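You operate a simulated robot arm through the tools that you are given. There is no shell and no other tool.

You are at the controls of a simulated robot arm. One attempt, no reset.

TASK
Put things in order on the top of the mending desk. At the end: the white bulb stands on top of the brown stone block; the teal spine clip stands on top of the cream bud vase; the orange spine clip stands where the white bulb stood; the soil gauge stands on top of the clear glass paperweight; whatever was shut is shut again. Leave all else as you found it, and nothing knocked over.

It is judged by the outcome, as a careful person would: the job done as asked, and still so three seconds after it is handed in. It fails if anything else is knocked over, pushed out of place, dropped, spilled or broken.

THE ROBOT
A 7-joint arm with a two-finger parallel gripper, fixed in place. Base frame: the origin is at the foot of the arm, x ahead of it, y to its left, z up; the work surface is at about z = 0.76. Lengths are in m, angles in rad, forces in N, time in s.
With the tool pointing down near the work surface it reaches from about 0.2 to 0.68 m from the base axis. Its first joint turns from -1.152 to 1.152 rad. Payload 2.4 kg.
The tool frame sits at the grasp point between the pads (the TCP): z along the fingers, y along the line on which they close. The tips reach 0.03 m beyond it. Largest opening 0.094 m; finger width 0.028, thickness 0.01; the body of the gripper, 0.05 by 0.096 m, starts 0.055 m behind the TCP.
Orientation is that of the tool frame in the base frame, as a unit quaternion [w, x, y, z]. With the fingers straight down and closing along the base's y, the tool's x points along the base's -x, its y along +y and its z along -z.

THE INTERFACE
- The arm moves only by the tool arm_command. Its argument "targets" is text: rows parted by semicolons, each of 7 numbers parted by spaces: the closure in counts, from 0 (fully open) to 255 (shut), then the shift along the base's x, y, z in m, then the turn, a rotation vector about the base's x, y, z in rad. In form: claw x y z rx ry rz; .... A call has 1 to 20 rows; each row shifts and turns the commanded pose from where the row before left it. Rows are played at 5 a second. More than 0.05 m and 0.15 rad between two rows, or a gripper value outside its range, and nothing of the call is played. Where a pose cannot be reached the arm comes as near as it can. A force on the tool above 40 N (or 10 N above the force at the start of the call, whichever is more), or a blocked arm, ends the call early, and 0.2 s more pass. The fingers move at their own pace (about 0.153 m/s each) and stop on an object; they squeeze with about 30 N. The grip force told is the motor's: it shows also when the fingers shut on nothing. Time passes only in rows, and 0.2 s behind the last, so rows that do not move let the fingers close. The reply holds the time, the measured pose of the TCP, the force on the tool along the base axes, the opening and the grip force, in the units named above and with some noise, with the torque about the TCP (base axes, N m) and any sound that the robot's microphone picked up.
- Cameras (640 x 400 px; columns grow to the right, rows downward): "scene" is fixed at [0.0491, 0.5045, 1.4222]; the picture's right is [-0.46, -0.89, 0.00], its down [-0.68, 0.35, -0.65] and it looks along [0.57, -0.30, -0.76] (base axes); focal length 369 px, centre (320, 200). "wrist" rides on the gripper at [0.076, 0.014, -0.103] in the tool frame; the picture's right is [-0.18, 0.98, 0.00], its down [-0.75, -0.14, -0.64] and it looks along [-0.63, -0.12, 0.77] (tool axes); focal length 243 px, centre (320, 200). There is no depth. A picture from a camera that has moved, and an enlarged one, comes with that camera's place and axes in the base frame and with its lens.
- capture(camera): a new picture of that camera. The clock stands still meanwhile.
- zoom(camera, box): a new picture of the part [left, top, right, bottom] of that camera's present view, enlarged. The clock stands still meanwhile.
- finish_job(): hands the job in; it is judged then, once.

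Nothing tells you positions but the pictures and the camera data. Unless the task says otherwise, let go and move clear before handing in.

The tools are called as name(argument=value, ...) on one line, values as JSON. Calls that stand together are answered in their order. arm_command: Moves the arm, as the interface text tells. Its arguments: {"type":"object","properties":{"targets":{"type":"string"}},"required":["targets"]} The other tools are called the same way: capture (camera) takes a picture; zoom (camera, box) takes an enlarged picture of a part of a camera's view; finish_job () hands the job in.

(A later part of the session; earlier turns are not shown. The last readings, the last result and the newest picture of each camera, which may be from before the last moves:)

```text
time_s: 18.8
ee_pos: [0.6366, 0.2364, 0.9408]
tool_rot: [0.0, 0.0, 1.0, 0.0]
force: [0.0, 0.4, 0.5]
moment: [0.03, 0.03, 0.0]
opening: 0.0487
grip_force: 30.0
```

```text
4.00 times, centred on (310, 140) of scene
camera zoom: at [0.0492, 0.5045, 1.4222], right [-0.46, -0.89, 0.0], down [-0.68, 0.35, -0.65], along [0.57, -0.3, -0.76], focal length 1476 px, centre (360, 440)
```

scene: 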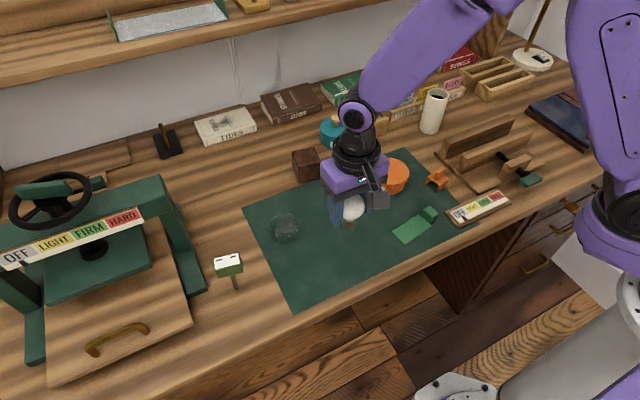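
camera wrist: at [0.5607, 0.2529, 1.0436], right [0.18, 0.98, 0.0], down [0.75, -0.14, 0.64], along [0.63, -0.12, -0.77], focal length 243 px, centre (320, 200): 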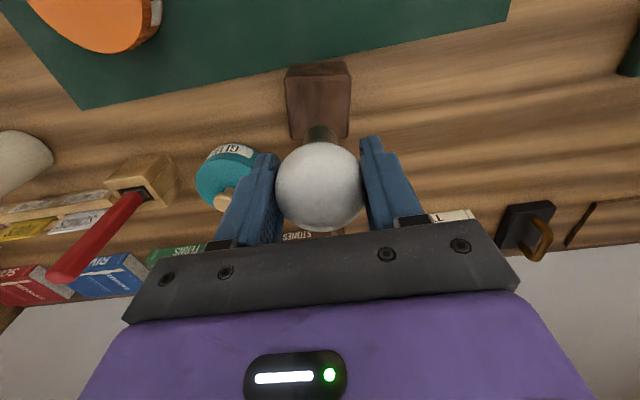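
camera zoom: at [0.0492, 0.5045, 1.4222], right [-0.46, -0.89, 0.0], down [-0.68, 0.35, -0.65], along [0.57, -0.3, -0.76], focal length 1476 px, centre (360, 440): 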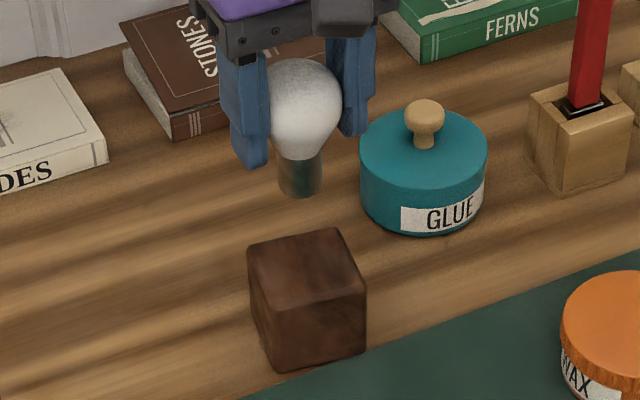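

Good alignment. I'll descend most of the way and check from both cameras.

arm_command(targets="150 0.001 0 -0.02 0 0 0; 150 0 0 -0.02 0 0 0; 150 0 0 -0.01 0 0 0; 150 0 0 -0.007 0 0 0; 150 0 0 0 0 0 0")

zoom(camera="scene", box=[275, 110, 345, 190])

zoom(camera="wrist", box=[260, 60, 380, 200])

```text
time_s: 20.0
ee_pos: [0.6367, 0.2396, 0.8857]
tool_rot: [0.0, -0.001, 1.0, 0.0]
force: [-0.3, -0.6, -0.6]
moment: [-0.01, 0.0, 0.02]
opening: 0.0483
grip_force: 30.2
```

```text
5.00 times, centred on (310, 150) of scene
camera zoom: at [0.0492, 0.5045, 1.4222], right [-0.46, -0.89, 0.0], down [-0.68, 0.35, -0.65], along [0.57, -0.3, -0.76], focal length 1845 px, centre (370, 450)
```

zoom: 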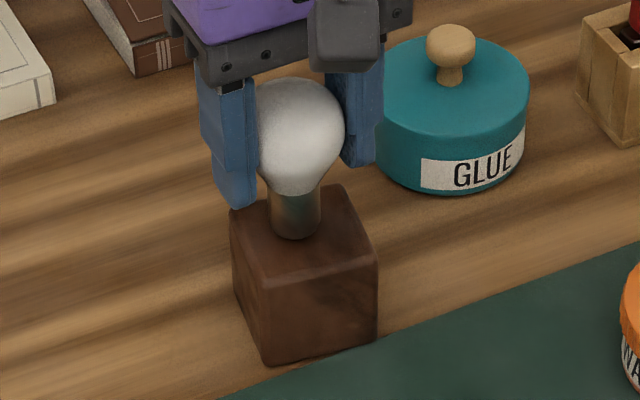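

```text
2.86 times, centred on (320, 130) of wrist
camera zoom: at [0.5621, 0.2543, 0.9877], right [0.18, 0.98, 0.0], down [0.75, -0.14, 0.64], along [0.63, -0.12, -0.77], focal length 693 px, centre (320, 400)
```

zoom: 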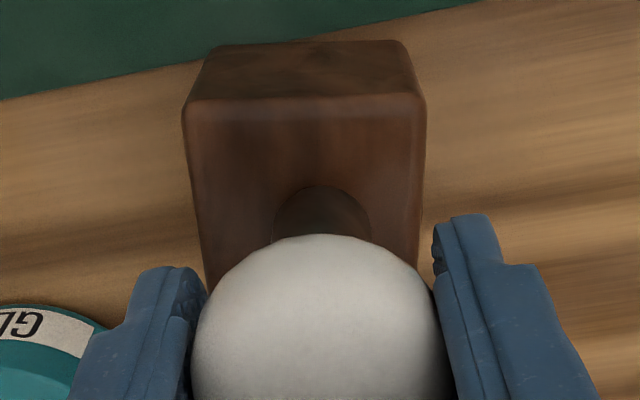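

arm_command(targets="150 0.001 -0.003 -0.004 0 0 0; 150 0 0 -0.003 0 0 0; 150 0 0 -0.001 0 0 0; 150 0 0 0 0 0 0")

zoom(camera="scene", box=[285, 130, 335, 170])

```text
time_s: 21.0
ee_pos: [0.6412, 0.2362, 0.8762]
tool_rot: [0.003, -0.001, 1.0, 0.001]
force: [-2.0, 0.1, 20.8]
moment: [0.01, -0.01, 0.0]
opening: 0.0485
grip_force: 30.1
```

```text
10.00 times, centred on (310, 150) of scene
camera zoom: at [0.0487, 0.5043, 1.4223], right [-0.46, -0.89, 0.0], down [-0.68, 0.35, -0.65], along [0.57, -0.3, -0.76], focal length 3689 px, centre (420, 700)
```

zoom: 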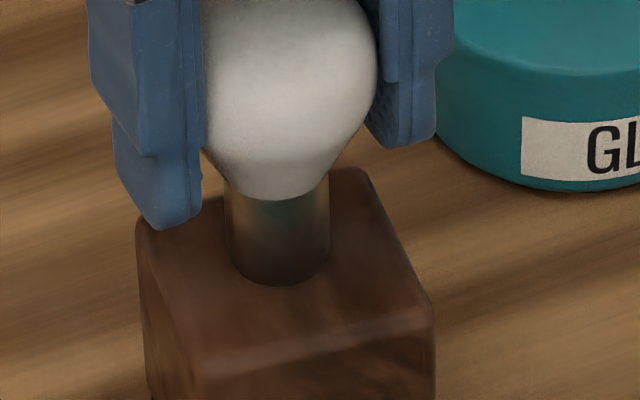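

The bulb has touched down on the block with about 20 N. I'll ease up slightly before letting go.

arm_command(targets="150 0 0 0.001 0 0 0; 150 0 0 0 0 0 0")

```text
time_s: 21.6
ee_pos: [0.6412, 0.2351, 0.8774]
tool_rot: [0.002, 0.0, 1.0, 0.001]
force: [6.7, 2.0, 17.6]
moment: [0.11, -0.41, 0.01]
opening: 0.0483
grip_force: 29.7
```

arm_command(targets="150 0 0 0.0015 0 0 0; 150 0 0 0 0 0 0")

zoom(camera="scene", box=[275, 120, 345, 190])

```text
time_s: 22.2
ee_pos: [0.6389, 0.2344, 0.8768]
tool_rot: [-0.001, 0.0, 1.0, -0.001]
force: [3.5, 2.3, 10.7]
moment: [0.18, -0.33, 0.03]
opening: 0.0484
grip_force: 30.0
```

```text
5.71 times, centred on (310, 155) of scene
camera zoom: at [0.049, 0.5045, 1.4223], right [-0.46, -0.89, 0.0], down [-0.68, 0.35, -0.65], along [0.57, -0.3, -0.76], focal length 2108 px, centre (377, 457)
```

zoom: 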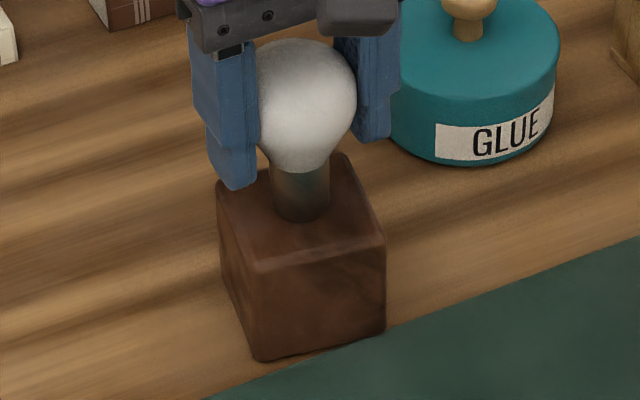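

arm_command(targets="150 0 0 0.0015 0 0 0; 150 0 0 0 0 0 0")

```text
time_s: 22.8
ee_pos: [0.6394, 0.2327, 0.8789]
tool_rot: [-0.002, 0.0, 1.0, -0.001]
force: [0.1, 0.4, 0.4]
moment: [-0.04, 0.04, 0.0]
opening: 0.0482
grip_force: 29.8
```

The force is now near zero, so the bulb is resting. I'll open slowly and rise.

arm_command(targets="122 0 0 0 0 0 0; 116 0 0 0 0 0 0; 108 0 0 0 0 0 0; 98 0 0 0 0 0 0; 80 0 0 0 0 0 0; 60 0 0 0 0 0 0; 60 0 0 0 0 0 0")

zoom(camera="scene", box=[275, 120, 345, 190])

capture(camera="wrist")

```text
time_s: 24.4
ee_pos: [0.6414, 0.2332, 0.8796]
tool_rot: [0.0, 0.0, 1.0, 0.0]
force: [0.2, -0.2, -0.8]
moment: [-0.01, 0.01, -0.03]
opening: 0.0721
grip_force: 0.0
```

```text
5.71 times, centred on (310, 155) of scene
camera zoom: at [0.0491, 0.5045, 1.4222], right [-0.46, -0.89, 0.0], down [-0.68, 0.35, -0.65], along [0.57, -0.3, -0.76], focal length 2108 px, centre (377, 457)
```

zoom: 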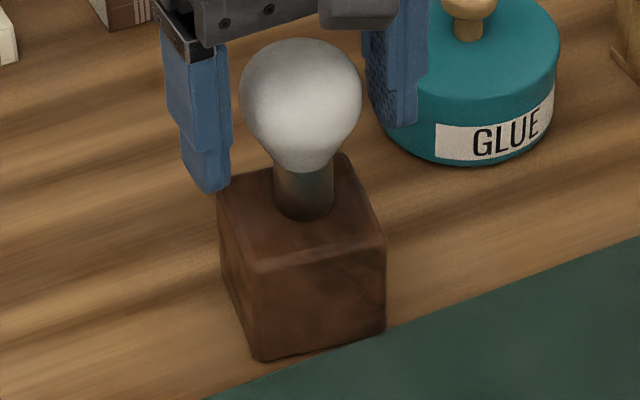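

```text
taken
camera wrist: at [0.5644, 0.2491, 0.9823], right [0.18, 0.98, 0.0], down [0.75, -0.14, 0.64], along [0.63, -0.12, -0.77], focal length 243 px, centre (320, 200)
```

wrist: 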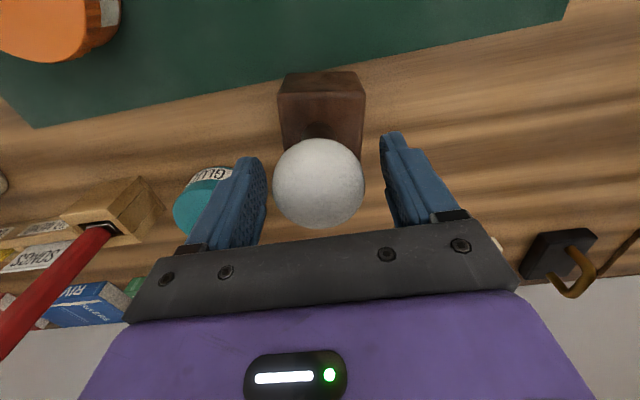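

The bulb stands on the block. I'll rise clear, then turn the gripper about 78° to suit the orange clip's tab while moving above it.

arm_command(targets="60 0 0 0.01 0 0 0; 60 0 0 0.02 0 0 0; 60 0 0 0.03 0 0 0; 60 0 0 0.03 0 0 0; 60 -0.0182 -0.02565 0 0 0 -0.136; 60 -0.0182 -0.02565 0 0 0 -0.136; 60 -0.0182 -0.02565 0 0 0 -0.136; 60 -0.0182 -0.02565 0 0 0 -0.136; 60 -0.0182 -0.02565 0 0 0 -0.136; 60 -0.0182 -0.02565 0 0 0 -0.136; 60 -0.0182 -0.02565 0 0 0 -0.136; 60 -0.0182 -0.02565 0 0 0 -0.136; 60 -0.0182 -0.02565 0 0 0 -0.136; 60 -0.0182 -0.02565 0 0 0 -0.136; 60 0 0 0 0 0 0; 60 0 0 0 0 0 0")

capture(camera="wrist")

capture(camera="scene")

```text
time_s: 27.8
ee_pos: [0.4588, -0.0227, 0.9682]
tool_rot: [0.001, 0.629, 0.778, 0.0]
force: [0.3, -0.6, -0.1]
moment: [0.0, -0.01, 0.02]
opening: 0.0719
grip_force: 0.1
```

```text
taken
camera wrist: at [0.4581, 0.0568, 1.0716], right [1.0, 0.03, 0.0], down [0.02, -0.77, 0.64], along [0.02, -0.64, -0.77], focal length 243 px, centre (320, 200)
```

wrist: 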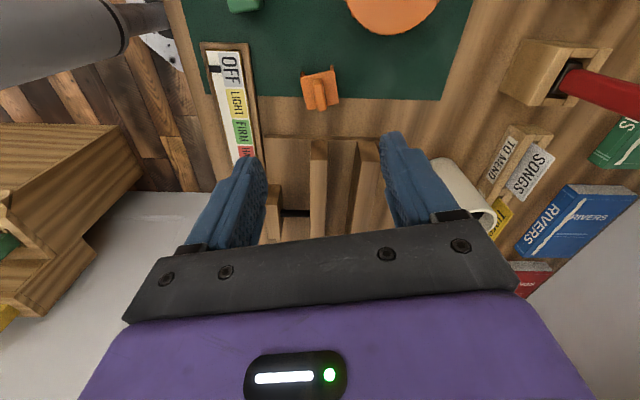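

```text
taken
```

scene: 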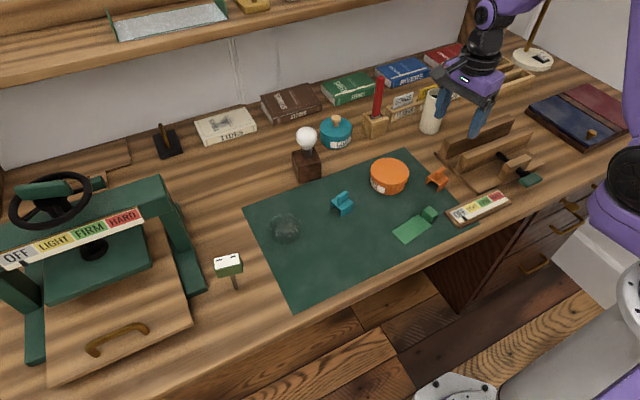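

The bulb is standing well on the block. I'm now above the orange clip and will zoom in for fine alignment.

zoom(camera="wrist", box=[285, 50, 355, 120])

```text
5.71 times, centred on (320, 85) of wrist
camera zoom: at [0.4581, 0.0568, 1.0716], right [1.0, 0.03, 0.0], down [0.02, -0.77, 0.64], along [0.02, -0.64, -0.77], focal length 1386 px, centre (320, 857)
```

zoom: 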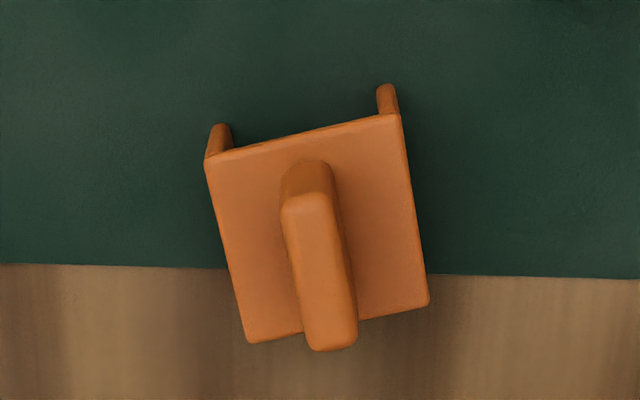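

The clip's tab centre is at about (0.460, -0.0228), rotated 1.4° from the gripper. I'll correct, narrow the fingers and descend partway.

arm_command(targets="174 0.0007 -0.001 -0.02 0 0 0.025; 174 0 0 -0.03 0 0 0; 174 0 0 -0.03 0 0 0; 174 0 0 -0.03 0 0 0; 174 0 0 -0.02 0 0 0; 174 0 0 0 0 0 0; 174 0 0 0 0 0 0")

capture(camera="wrist")

zoom(camera="scene", box=[405, 140, 475, 200])

```text
time_s: 29.4
ee_pos: [0.4608, -0.0238, 0.8372]
tool_rot: [0.0, 0.619, 0.785, 0.0]
force: [0.2, 0.3, -0.2]
moment: [0.01, -0.01, -0.02]
opening: 0.0297
grip_force: 0.1
```

```text
taken
camera wrist: at [0.4564, 0.0556, 0.9401], right [1.0, 0.05, 0.0], down [0.04, -0.77, 0.64], along [0.03, -0.64, -0.77], focal length 243 px, centre (320, 200)
```

wrist: 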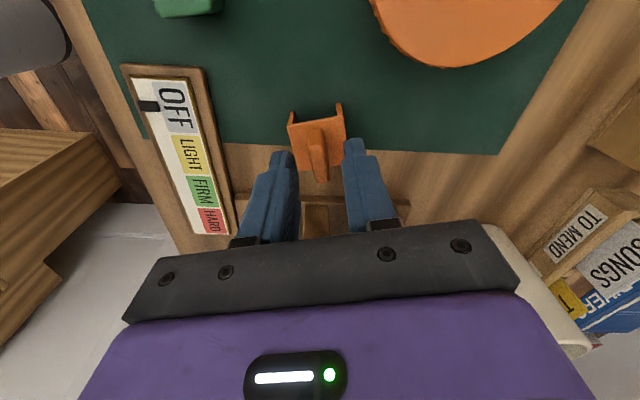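

```text
6.67 times, centred on (440, 170) of scene
camera zoom: at [0.0491, 0.5045, 1.4222], right [-0.46, -0.89, 0.0], down [-0.68, 0.35, -0.65], along [0.57, -0.3, -0.76], focal length 2460 px, centre (-480, 400)
```

zoom: 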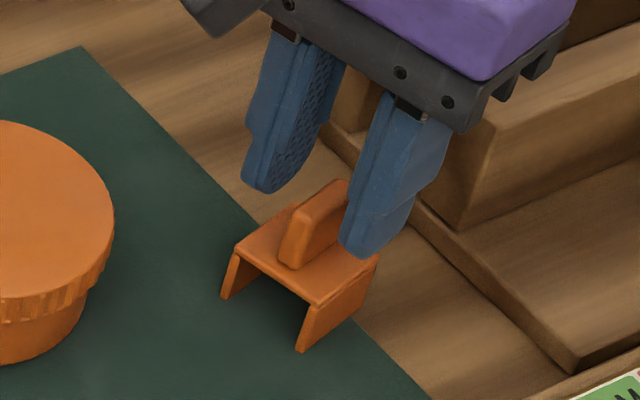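

The fingers straddle the tab. I'll go down the last 15 mm and close.

arm_command(targets="174 0 0 -0.008 0 0 0; 174 0 0 -0.005 0 0 0; 174 0 0 -0.002 0 0 0; 174 0 0 0 0 0 0")

zoom(camera="scene", box=[405, 140, 475, 200])

zoom(camera="wrist", box=[260, 90, 380, 210])

```text
time_s: 30.4
ee_pos: [0.4613, -0.0235, 0.8232]
tool_rot: [0.0, 0.619, 0.786, 0.0]
force: [-1.0, -0.2, -0.2]
moment: [-0.01, 0.0, 0.02]
opening: 0.0299
grip_force: 0.0
```

```text
6.67 times, centred on (440, 170) of scene
camera zoom: at [0.0491, 0.5045, 1.4222], right [-0.46, -0.89, 0.0], down [-0.68, 0.35, -0.65], along [0.57, -0.3, -0.76], focal length 2460 px, centre (-480, 400)
```

zoom: 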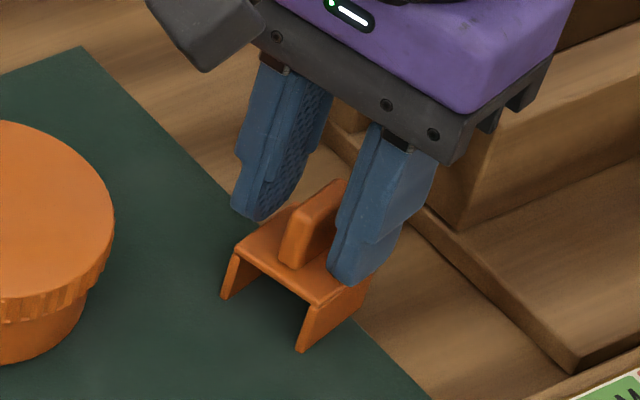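

```text
3.33 times, centred on (320, 150) of wrist
camera zoom: at [0.4568, 0.0559, 0.9261], right [1.0, 0.05, 0.0], down [0.04, -0.77, 0.64], along [0.03, -0.64, -0.77], focal length 809 px, centre (320, 367)
```

zoom: 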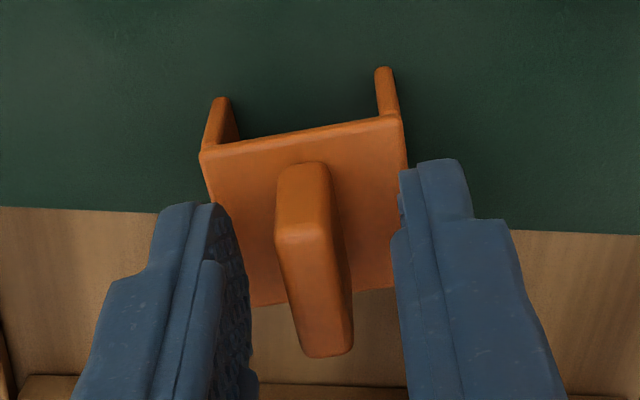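

Fingertips are just above the plate, centred on the tab. Closing gently.

arm_command(targets="190 0 0 0 0 0 0; 205 0 0 0 0 0 0; 214 0 0 0 0 0 0; 220 0 0 0 0 0 0; 225 0 0 0 0 0 0; 230 0 0 0 0 0 0; 238 0 0 0 0 0 0; 250 0 0 0 0 0 0; 250 0 0 0 0 0 0")

zoom(camera="scene", box=[405, 140, 475, 200])

zoom(camera="wrist", box=[260, 90, 380, 210])

```text
time_s: 32.4
ee_pos: [0.4616, -0.0229, 0.8242]
tool_rot: [0.0, 0.618, 0.786, 0.0]
force: [0.0, -0.1, 0.3]
moment: [0.0, -0.01, 0.01]
opening: 0.0089
grip_force: 30.2
```

```text
6.67 times, centred on (440, 170) of scene
camera zoom: at [0.0491, 0.5045, 1.4222], right [-0.46, -0.89, 0.0], down [-0.68, 0.35, -0.65], along [0.57, -0.3, -0.76], focal length 2460 px, centre (-480, 400)
```

zoom: 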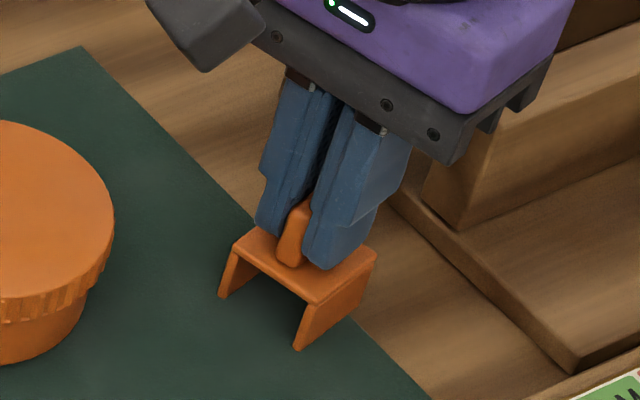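

```text
3.33 times, centred on (320, 150) of wrist
camera zoom: at [0.4568, 0.0559, 0.9262], right [1.0, 0.05, 0.0], down [0.04, -0.77, 0.64], along [0.03, -0.64, -0.77], focal length 809 px, centre (320, 367)
```

zoom: 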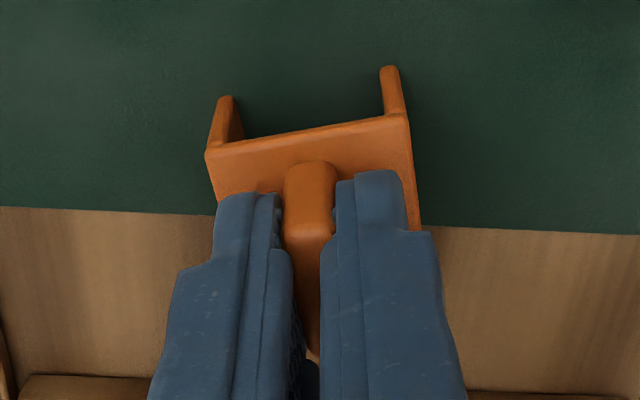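

The orange clip is gripped by its tab (8.9 mm, 30 N). Lifting and carrying to the bulb's old spot (0.3785, 0.2765).

arm_command(targets="250 0 0 0.01 0 0 0; 250 0 0 0.02 0 0 0; 250 0 0 0.03 0 0 0; 250 0 0 0.03 0 0 0; 250 0 0 0.01 0 0 0; 250 0 0 0 0 0 0")

capture(camera="wrist")

zoom(camera="scene", box=[400, 60, 520, 180])

```text
time_s: 33.8
ee_pos: [0.4601, -0.0223, 0.9252]
tool_rot: [0.0, 0.618, 0.786, 0.0]
force: [-0.6, -0.7, -0.5]
moment: [-0.01, 0.0, 0.02]
opening: 0.0085
grip_force: 30.4
```

```text
taken
camera wrist: at [0.4559, 0.0562, 1.0272], right [1.0, 0.05, 0.0], down [0.04, -0.77, 0.64], along [0.03, -0.64, -0.77], focal length 243 px, centre (320, 200)
```

wrist: 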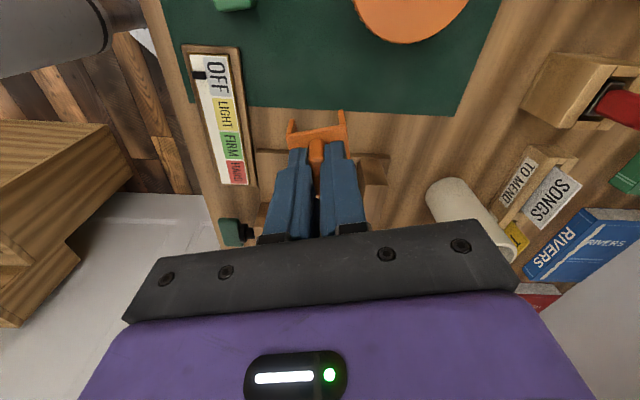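

```text
3.33 times, centred on (460, 120) of scene
camera zoom: at [0.0491, 0.5045, 1.4222], right [-0.46, -0.89, 0.0], down [-0.68, 0.35, -0.65], along [0.57, -0.3, -0.76], focal length 1230 px, centre (-147, 467)
```

zoom: 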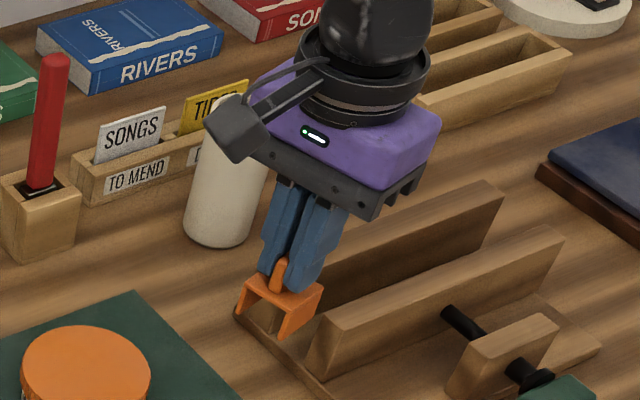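

arm_command(targets="250 -0.0055 0.02 0 0 0 0; 250 -0.011 0.04 0 0 0 0; 250 -0.0123 0.045 0 0 0 0; 250 -0.0123 0.045 0 0 0 0; 250 -0.0123 0.045 0 0 0 0; 250 -0.0123 0.045 0 0 0 0; 250 -0.0107 0.039 0 0 0 0; 250 -0.0056 0.02 0 0 0 0; 250 0 0 0 0 0 0; 250 0 0 0 0 0 0")

capture(camera="wrist")

capture(camera="scene")

```text
time_s: 36.0
ee_pos: [0.3736, 0.2761, 0.9249]
tool_rot: [0.001, 0.618, 0.786, 0.0]
force: [-0.8, 0.5, 0.2]
moment: [0.02, 0.0, -0.05]
opening: 0.0087
grip_force: 30.1
```

```text
taken
camera wrist: at [0.3689, 0.3551, 1.027], right [1.0, 0.05, 0.0], down [0.04, -0.77, 0.64], along [0.03, -0.64, -0.77], focal length 243 px, centre (320, 200)
```

wrist: 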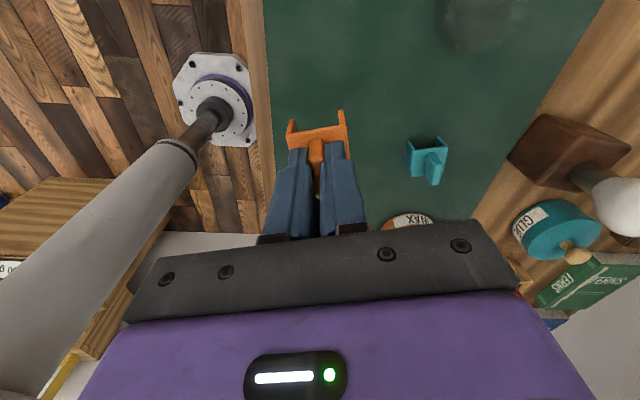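

```text
taken
```

scene: 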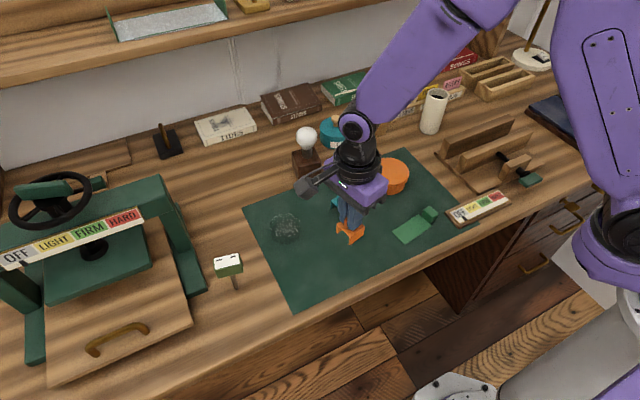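

The clip hangs level; I'm about 5 mm short in x. Correcting and descending to just above the mat.

arm_command(targets="250 0.005 0 -0.02 0 0 0; 250 0 0 -0.03 0 0 0; 250 0 0 -0.03 0 0 0; 250 0 0 -0.013 0 0 0; 250 0 0 0 0 0 0; 250 0 0 0 0 0 0")

zoom(camera="scene", box=[310, 200, 380, 270])

zoom(camera="wrist", box=[260, 90, 380, 210])

```text
time_s: 37.4
ee_pos: [0.3843, 0.2769, 0.8287]
tool_rot: [0.001, 0.619, 0.785, 0.001]
force: [0.9, -0.7, -0.1]
moment: [-0.04, -0.02, 0.0]
opening: 0.0086
grip_force: 29.5
```

```text
5.71 times, centred on (345, 235) of scene
camera zoom: at [0.0491, 0.5045, 1.4222], right [-0.46, -0.89, 0.0], down [-0.68, 0.35, -0.65], along [0.57, -0.3, -0.76], focal length 2108 px, centre (177, 0)
```

zoom: 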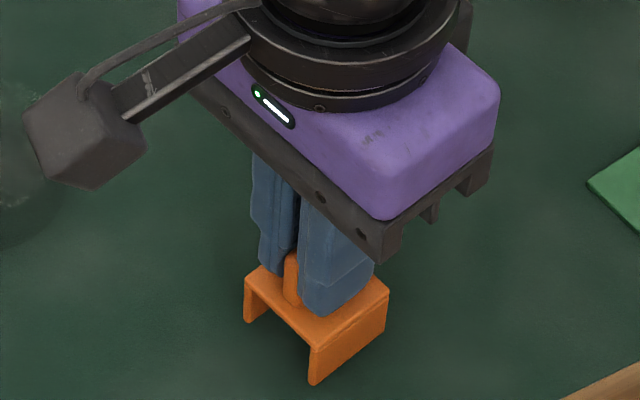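

```text
3.33 times, centred on (320, 150) of wrist
camera zoom: at [0.3792, 0.3565, 0.9328], right [1.0, 0.05, 0.0], down [0.04, -0.77, 0.64], along [0.03, -0.64, -0.77], focal length 809 px, centre (320, 367)
```

zoom: 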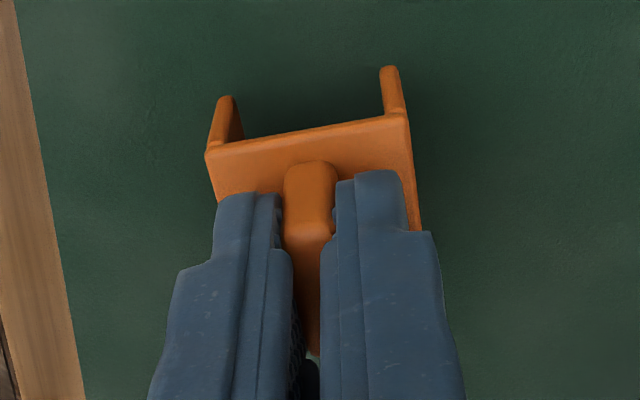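

The clip is about 3 mm too far in x. I'll correct and ease it down onto the mat.

arm_command(targets="250 -0.002 0 0 0 0 0; 250 -0.001 0 -0.002 0 0 0; 250 0 0 -0.001 0 0 0; 250 0 0 0 0 0 0")

```text
time_s: 38.4
ee_pos: [0.379, 0.2765, 0.828]
tool_rot: [0.0, 0.619, 0.786, -0.001]
force: [0.0, 0.0, -1.4]
moment: [0.0, 0.02, 0.03]
opening: 0.0087
grip_force: 30.2
```

arm_command(targets="250 0 0 -0.001 0 0 0; 250 0 0 -0.001 0 0 0; 250 0 0 0 0 0 0")

zoom(camera="scene", box=[325, 230, 375, 270])

```text
time_s: 39.2
ee_pos: [0.3791, 0.2765, 0.8256]
tool_rot: [0.0, 0.619, 0.786, 0.0]
force: [-0.4, 0.1, 0.8]
moment: [-0.01, 0.0, 0.0]
opening: 0.0087
grip_force: 30.0
```

```text
10.00 times, centred on (350, 250) of scene
camera zoom: at [0.0491, 0.5045, 1.4222], right [-0.46, -0.89, 0.0], down [-0.68, 0.35, -0.65], along [0.57, -0.3, -0.76], focal length 3689 px, centre (20, -300)
```

zoom: 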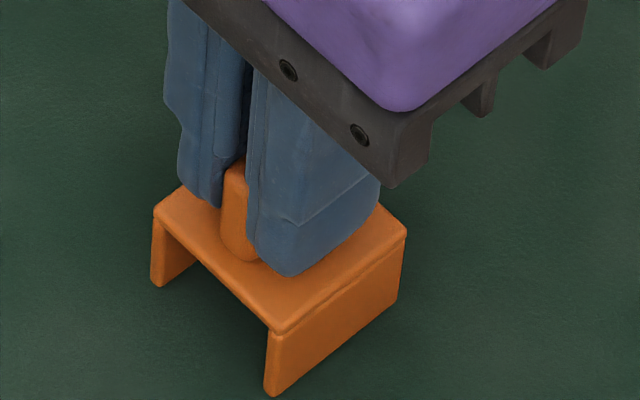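

arm_command(targets="250 0 0 -0.001 0 0 0; 250 0 0 -0.0005 0 0 0; 250 0 0 0 0 0 0")

```text
time_s: 40.0
ee_pos: [0.379, 0.2759, 0.8239]
tool_rot: [0.0, 0.619, 0.786, 0.0]
force: [-0.7, 1.5, 0.2]
moment: [0.02, -0.01, -0.01]
opening: 0.0085
grip_force: 30.3
```

arm_command(targets="250 0 0 -0.0007 0 0 0; 250 0 0 -0.0007 0 0 0; 250 0 0 0 0 0 0")

zoom(camera="scene", box=[325, 230, 375, 270])

```text
time_s: 40.8
ee_pos: [0.3781, 0.2768, 0.8223]
tool_rot: [0.0, 0.618, 0.786, 0.0]
force: [-2.5, 0.7, 6.3]
moment: [-0.06, 0.07, 0.0]
opening: 0.0087
grip_force: 30.1
```

```text
10.00 times, centred on (350, 250) of scene
camera zoom: at [0.049, 0.5044, 1.4223], right [-0.46, -0.89, 0.0], down [-0.68, 0.35, -0.65], along [0.57, -0.3, -0.76], focal length 3689 px, centre (20, -300)
```

zoom: 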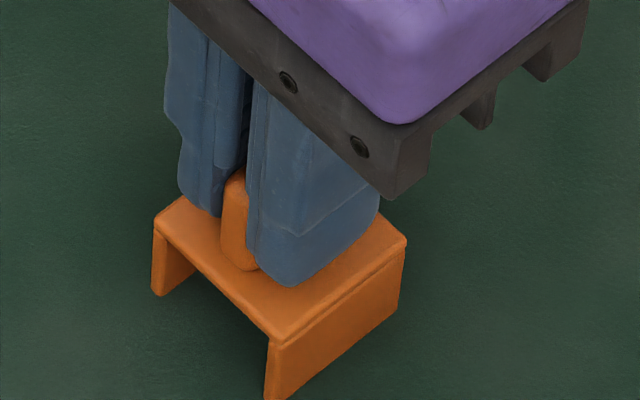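

The clip has touched down (6 N). I'll ease off slightly, open gently and rise.

arm_command(targets="250 0 0 0.0007 0 0 0; 232 0 0 0 0 0 0; 226 0 0 0 0 0 0; 220 0 0 0 0 0 0; 210 0 0 0 0 0 0; 195 0 0 0 0 0 0; 180 0 0 0 0 0 0; 180 0 0 0 0 0 0")

zoom(camera="scene", box=[315, 210, 385, 275])

zoom(camera="wrist", box=[260, 90, 380, 210])

```text
time_s: 42.6
ee_pos: [0.3796, 0.2749, 0.8239]
tool_rot: [-0.001, 0.618, 0.786, 0.0]
force: [-0.6, -0.2, -0.4]
moment: [-0.01, 0.0, 0.01]
opening: 0.0274
grip_force: 0.0
```

```text
6.15 times, centred on (350, 242) of scene
camera zoom: at [0.0491, 0.5045, 1.4222], right [-0.46, -0.89, 0.0], down [-0.68, 0.35, -0.65], along [0.57, -0.3, -0.76], focal length 2270 px, centre (135, -62)
```

zoom: 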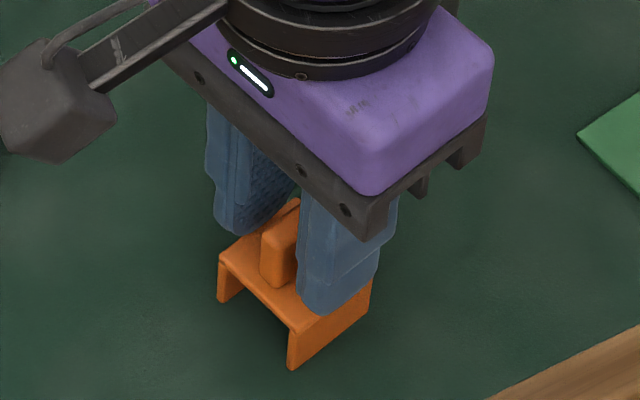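

```text
3.33 times, centred on (320, 150) of wrist
camera zoom: at [0.3754, 0.3545, 0.9268], right [1.0, 0.05, 0.0], down [0.04, -0.77, 0.64], along [0.03, -0.64, -0.77], focal length 809 px, centre (320, 367)
```

zoom: 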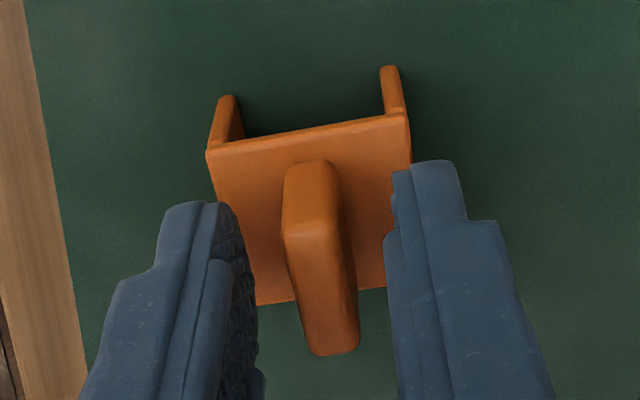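

The orange clip stands at the bulb's old spot. Rising and moving above the teal clip.

arm_command(targets="180 0 0 0.01 0 0 0; 180 0 0 0.02 0 0 0; 180 0 0 0.03 0 0 0; 180 0 0 0.03 0 0 0; 180 0 0 0.03 0 0 0; 180 0.03 -0.015 0.01 0 0 -0.02; 180 0.04 -0.02 0 0 0 0; 180 0.04 -0.02 0 0 0 0; 180 0.0085 -0.004 0 0 0 0; 180 0 0 0 0 0 0; 180 0 0 0 0 0 0")

capture(camera="wrist")

zoom(camera="wrist", box=[285, 50, 355, 120])

zoom(camera="scene", box=[320, 225, 372, 275])

```text
time_s: 45.0
ee_pos: [0.4973, 0.217, 0.9541]
tool_rot: [0.0, 0.627, 0.779, 0.0]
force: [-0.3, -0.3, -0.1]
moment: [-0.03, -0.03, 0.02]
opening: 0.0276
grip_force: 0.1
```

```text
taken
camera wrist: at [0.4952, 0.2958, 1.0565], right [1.0, 0.03, 0.0], down [0.02, -0.77, 0.64], along [0.02, -0.64, -0.77], focal length 243 px, centre (320, 200)
```

wrist: 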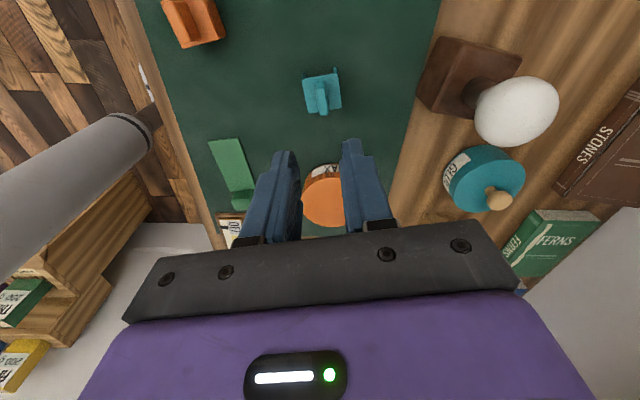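

```text
5.71 times, centred on (320, 85) of wrist
camera zoom: at [0.4952, 0.2958, 1.0565], right [1.0, 0.03, 0.0], down [0.02, -0.77, 0.64], along [0.02, -0.64, -0.77], focal length 1386 px, centre (320, 857)
```

zoom: 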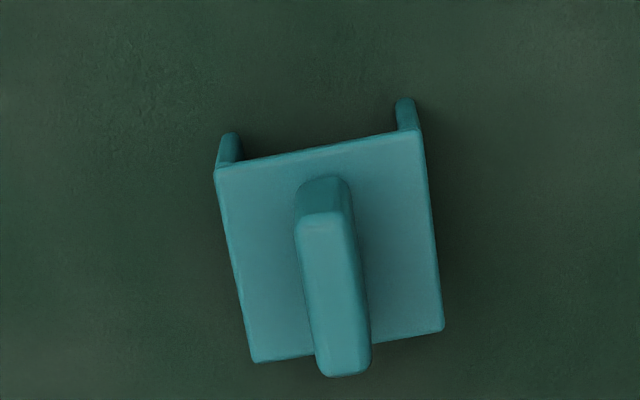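

```text
8.00 times, centred on (346, 250) of scene
camera zoom: at [0.0492, 0.5045, 1.4222], right [-0.46, -0.89, 0.0], down [-0.68, 0.35, -0.65], along [0.57, -0.3, -0.76], focal length 2951 px, centre (112, -200)
```

zoom: 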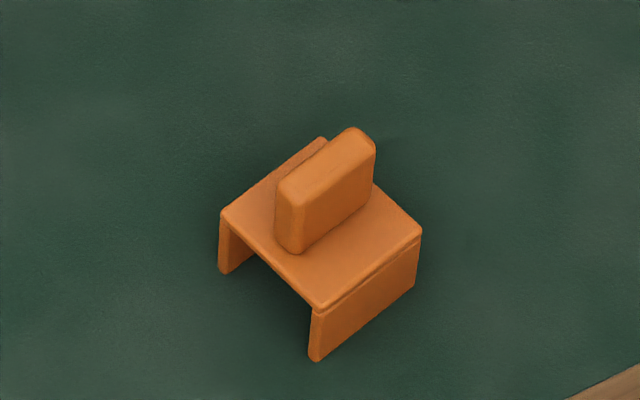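

The orange clip is within about 1 mm of the bulb's old position. The teal tab centre is about 2.7 mm ahead in x; I'll correct and descend partway.

arm_command(targets="174 0.0027 0 -0.02 0 0 -0.009; 174 0 0 -0.03 0 0 0; 174 0 0 -0.03 0 0 0; 174 0 0 -0.025 0 0 0; 174 0 0 -0.01 0 0 0; 174 0 0 0 0 0 0; 174 0 0 0 0 0 0")

zoom(camera="wrist", box=[260, 90, 380, 210])

zoom(camera="scene", box=[310, 170, 380, 230])

```text
time_s: 46.6
ee_pos: [0.5024, 0.2188, 0.8383]
tool_rot: [0.0, 0.63, 0.776, 0.0]
force: [0.9, -0.3, -0.1]
moment: [0.01, 0.01, -0.02]
opening: 0.0301
grip_force: 0.0
```

```text
3.33 times, centred on (320, 150) of wrist
camera zoom: at [0.501, 0.2977, 0.9416], right [1.0, 0.02, 0.0], down [0.02, -0.77, 0.64], along [0.01, -0.64, -0.77], focal length 809 px, centre (320, 367)
```

zoom: 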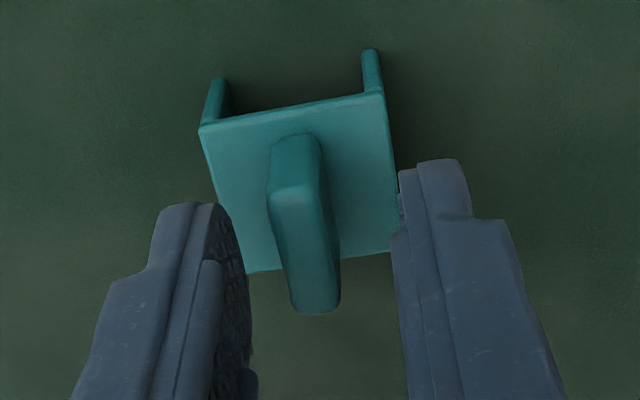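

```text
6.67 times, centred on (345, 200) of scene
camera zoom: at [0.0491, 0.5045, 1.4222], right [-0.46, -0.89, 0.0], down [-0.68, 0.35, -0.65], along [0.57, -0.3, -0.76], focal length 2460 px, centre (153, 200)
```

zoom: 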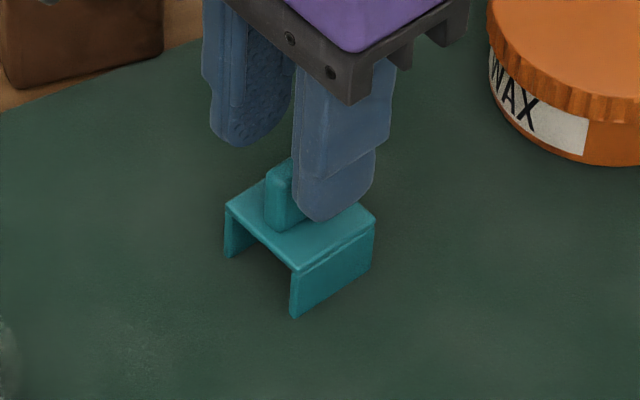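

The gripper drifted about 2.3 mm beyond the tab in x. I'll nudge it back before descending.

arm_command(targets="174 -0.0023 -0.002 0 0 0 0; 174 0 0 0 0 0 0; 174 0 0 0 0 0 0")

zoom(camera="wrist", box=[260, 90, 380, 210])

```text
time_s: 47.4
ee_pos: [0.5, 0.216, 0.8388]
tool_rot: [0.001, 0.63, 0.777, 0.0]
force: [-0.1, 0.2, -0.7]
moment: [0.0, -0.02, -0.01]
opening: 0.03
grip_force: 0.0
```

```text
3.33 times, centred on (320, 150) of wrist
camera zoom: at [0.4984, 0.2947, 0.9413], right [1.0, 0.02, 0.0], down [0.02, -0.77, 0.64], along [0.01, -0.64, -0.77], focal length 809 px, centre (320, 367)
```

zoom: 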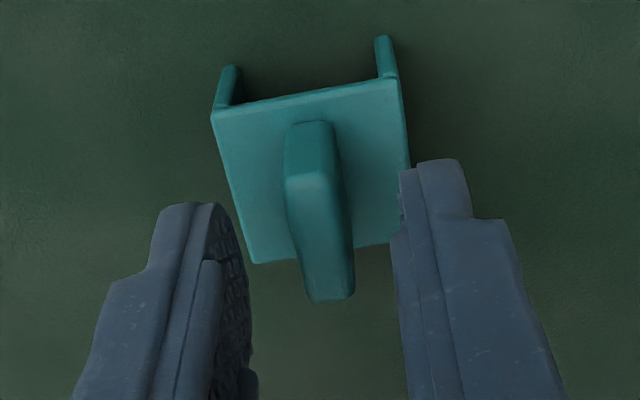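

Centred now. Descending the last 15.5 mm.

arm_command(targets="174 0 0 -0.008 0 0 0; 174 0 0 -0.005 0 0 0; 174 0 0 -0.0025 0 0 0; 174 0 0 0 0 0 0; 174 0 0 0 0 0 0")

zoom(camera="wrist", box=[260, 90, 380, 210])

zoom(camera="scene", box=[310, 170, 380, 230])

```text
time_s: 48.6
ee_pos: [0.4982, 0.2139, 0.8246]
tool_rot: [0.001, 0.63, 0.777, 0.0]
force: [-0.3, 0.1, -0.4]
moment: [0.04, 0.0, -0.01]
opening: 0.0299
grip_force: 0.1
```

```text
3.33 times, centred on (320, 150) of wrist
camera zoom: at [0.4966, 0.2934, 0.9272], right [1.0, 0.02, 0.0], down [0.02, -0.77, 0.64], along [0.01, -0.64, -0.77], focal length 809 px, centre (320, 367)
```

zoom: 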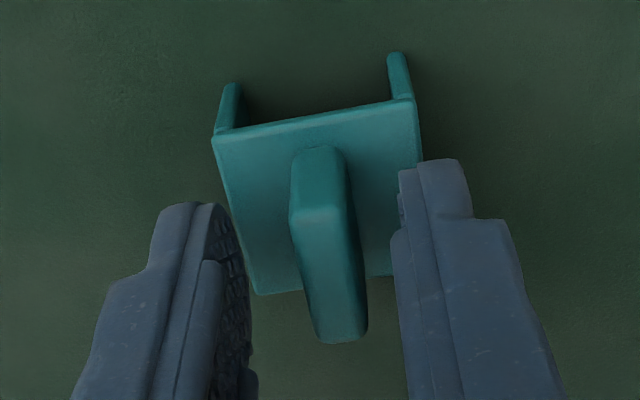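

```text
6.67 times, centred on (345, 200) of scene
camera zoom: at [0.0491, 0.5045, 1.4222], right [-0.46, -0.89, 0.0], down [-0.68, 0.35, -0.65], along [0.57, -0.3, -0.76], focal length 2460 px, centre (153, 200)
```

zoom: 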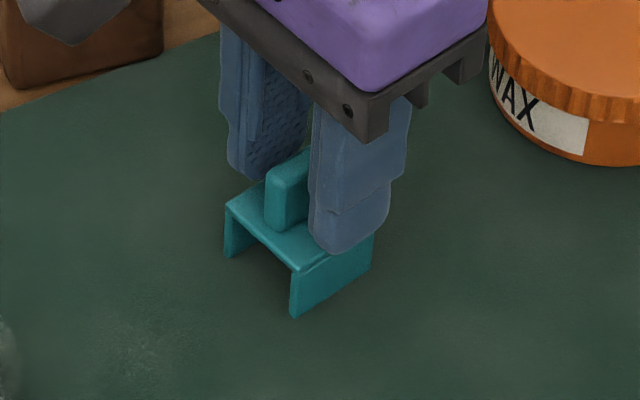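

arm_command(targets="174 0.0013 0.0022 0 0 0 0; 174 0 0 0 0 0 0; 174 0 0 0 0 0 0")

zoom(camera="wrist", box=[260, 90, 380, 210])

```text
time_s: 49.4
ee_pos: [0.4993, 0.2164, 0.8246]
tool_rot: [0.0, 0.63, 0.777, 0.0]
force: [-0.3, -0.5, -0.1]
moment: [0.02, 0.01, -0.01]
opening: 0.0299
grip_force: 0.0
```

```text
3.33 times, centred on (320, 150) of wrist
camera zoom: at [0.4974, 0.2958, 0.9271], right [1.0, 0.02, 0.0], down [0.02, -0.77, 0.64], along [0.01, -0.64, -0.77], focal length 809 px, centre (320, 367)
```

zoom: 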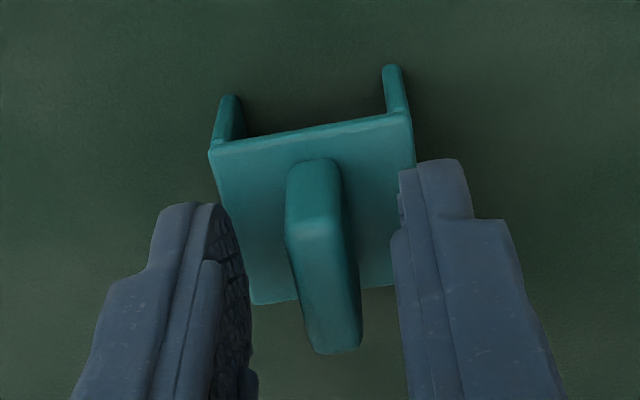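

Well aligned. Closing on the teal tab.

arm_command(targets="190 0 0 0 0 0 0; 205 0 0 0 0 0 0; 214 0 0 0 0 0 0; 220 0 0 0 0 0 0; 225 0 0 0 0 0 0; 230 0 0 0 0 0 0; 238 0 0 0 0 0 0; 250 0 0 0 0 0 0; 250 0 0 0 0 0 0")

zoom(camera="wrist", box=[260, 90, 380, 210])

zoom(camera="scene", box=[310, 170, 380, 230])

```text
time_s: 51.4
ee_pos: [0.4989, 0.2172, 0.8239]
tool_rot: [0.0, 0.63, 0.777, 0.0]
force: [-0.8, -1.5, -0.2]
moment: [-0.01, -0.02, -0.02]
opening: 0.0087
grip_force: 29.4
```

```text
3.33 times, centred on (320, 150) of wrist
camera zoom: at [0.4974, 0.2957, 0.9271], right [1.0, 0.02, 0.0], down [0.02, -0.77, 0.64], along [0.01, -0.64, -0.77], focal length 809 px, centre (320, 367)
```

zoom: 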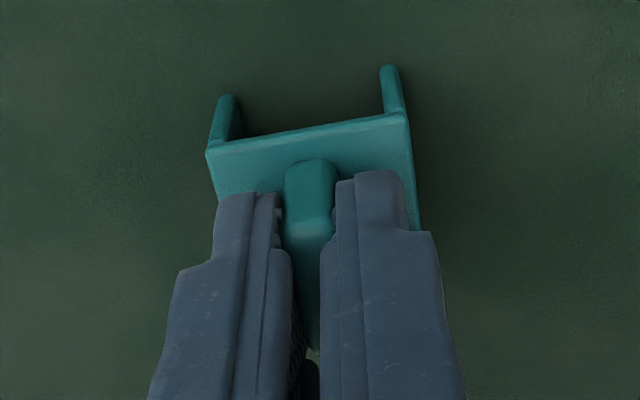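

```text
6.67 times, centred on (345, 200) of scene
camera zoom: at [0.0491, 0.5045, 1.4222], right [-0.46, -0.89, 0.0], down [-0.68, 0.35, -0.65], along [0.57, -0.3, -0.76], focal length 2460 px, centre (153, 200)
```

zoom: 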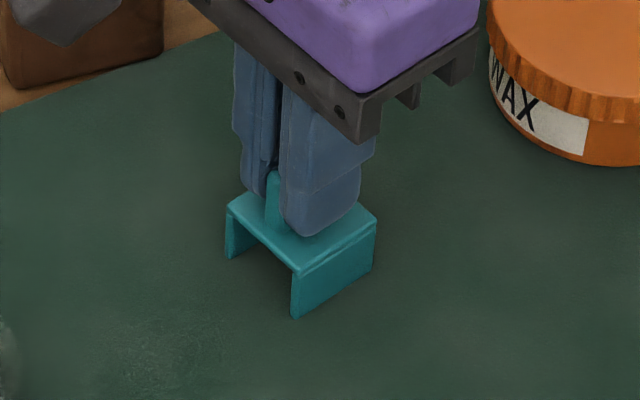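

Held firmly. Lifting high and carrying to the vase.

arm_command(targets="250 0 0 0.01 0 0 0; 250 0 0 0.02 0 0 0; 250 0 0 0.035 0 0 0; 250 0 0 0.04 0 0 0; 250 0 0 0.04 0 0 0; 250 0 0 0.021 0 0 0; 250 0.008 -0.02 0 0 0 0; 250 0.0145 -0.0375 0 0 0 0; 250 0.0165 -0.0425 0 0 0 0; 250 0.0165 -0.0425 0 0 0 0; 250 0.0165 -0.0425 0 0 0 0; 250 0.0165 -0.0425 0 0 0 0; 250 0.0165 -0.0425 0 0 0 0; 250 0.0165 -0.0425 0 0 0 0; 250 0.0125 -0.033 0 0 0 0; 250 0.005 -0.0135 0 0 0 0; 250 0 0 0 0 0 0; 250 0 0 0 0 0 0")

capture(camera="wrist")

capture(camera="scene")

```text
time_s: 55.2
ee_pos: [0.6393, -0.1446, 0.9922]
tool_rot: [0.0, 0.631, 0.776, 0.0]
force: [-0.5, -0.2, -0.1]
moment: [0.02, 0.02, 0.02]
opening: 0.0087
grip_force: 29.6
```

```text
taken
camera wrist: at [0.6378, -0.0647, 1.0943], right [1.0, 0.02, 0.0], down [0.02, -0.77, 0.64], along [0.01, -0.64, -0.77], focal length 243 px, centre (320, 200)
```

wrist: 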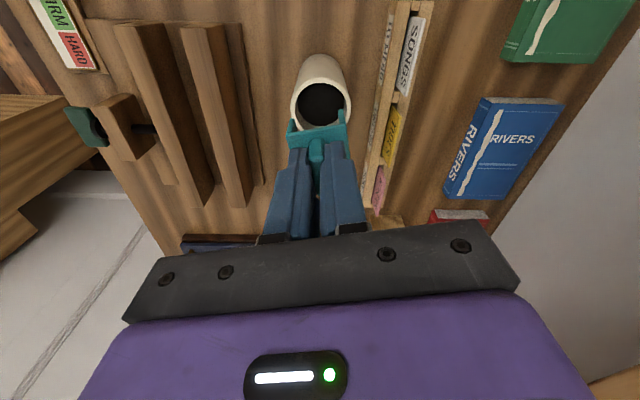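

```text
taken
```

scene: 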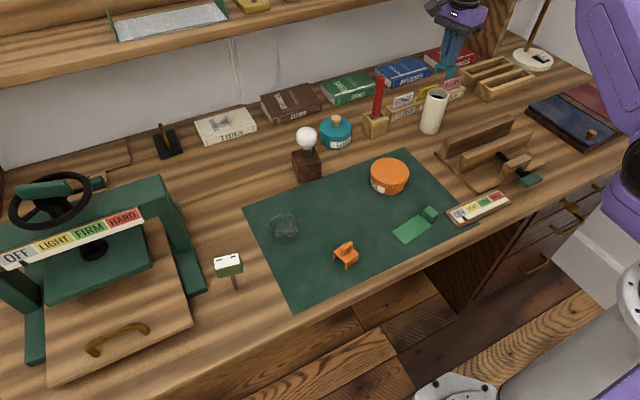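

The clip is above the vase. I'll zoom on the rim and clip from both cameras to compute the offset.

zoom(camera="wrist", box=[270, 40, 370, 140])

zoom(camera="scene", box=[400, 40, 480, 140])

zoom(camera="scene", box=[417, 82, 457, 112])

```text
4.00 times, centred on (320, 90) of wrist
camera zoom: at [0.6378, -0.0647, 1.0943], right [1.0, 0.02, 0.0], down [0.02, -0.77, 0.64], along [0.01, -0.64, -0.77], focal length 970 px, centre (320, 640)
```

zoom: 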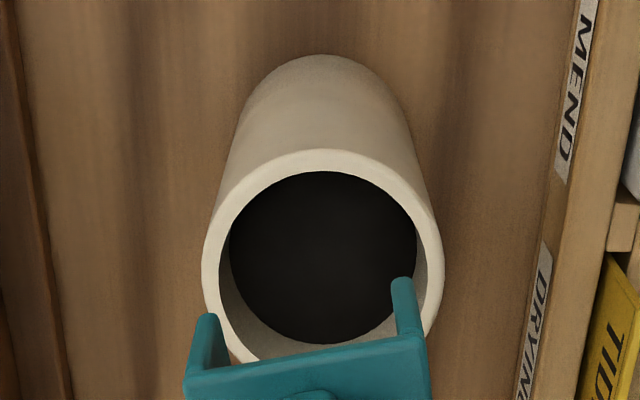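

```text
4.00 times, centred on (440, 90) of scene
camera zoom: at [0.0492, 0.5045, 1.4222], right [-0.46, -0.89, 0.0], down [-0.68, 0.35, -0.65], along [0.57, -0.3, -0.76], focal length 1476 px, centre (-160, 640)
```

zoom: 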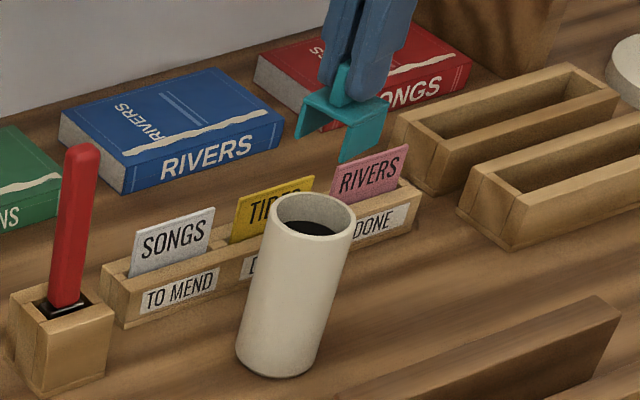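

```text
13.33 times, centred on (437, 97) of scene
camera zoom: at [0.0492, 0.5045, 1.4222], right [-0.46, -0.89, 0.0], down [-0.68, 0.35, -0.65], along [0.57, -0.3, -0.76], focal length 4919 px, centre (-1240, 1573)
```

zoom: 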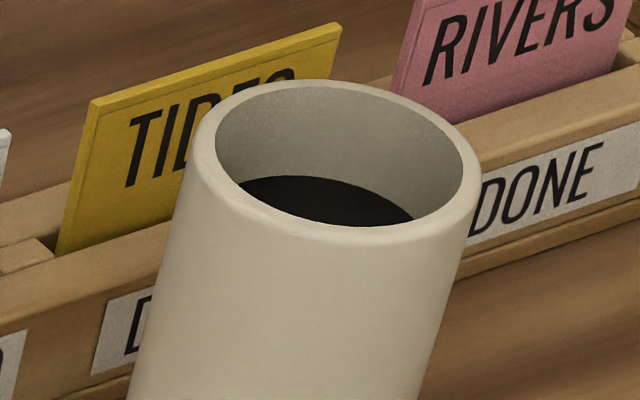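

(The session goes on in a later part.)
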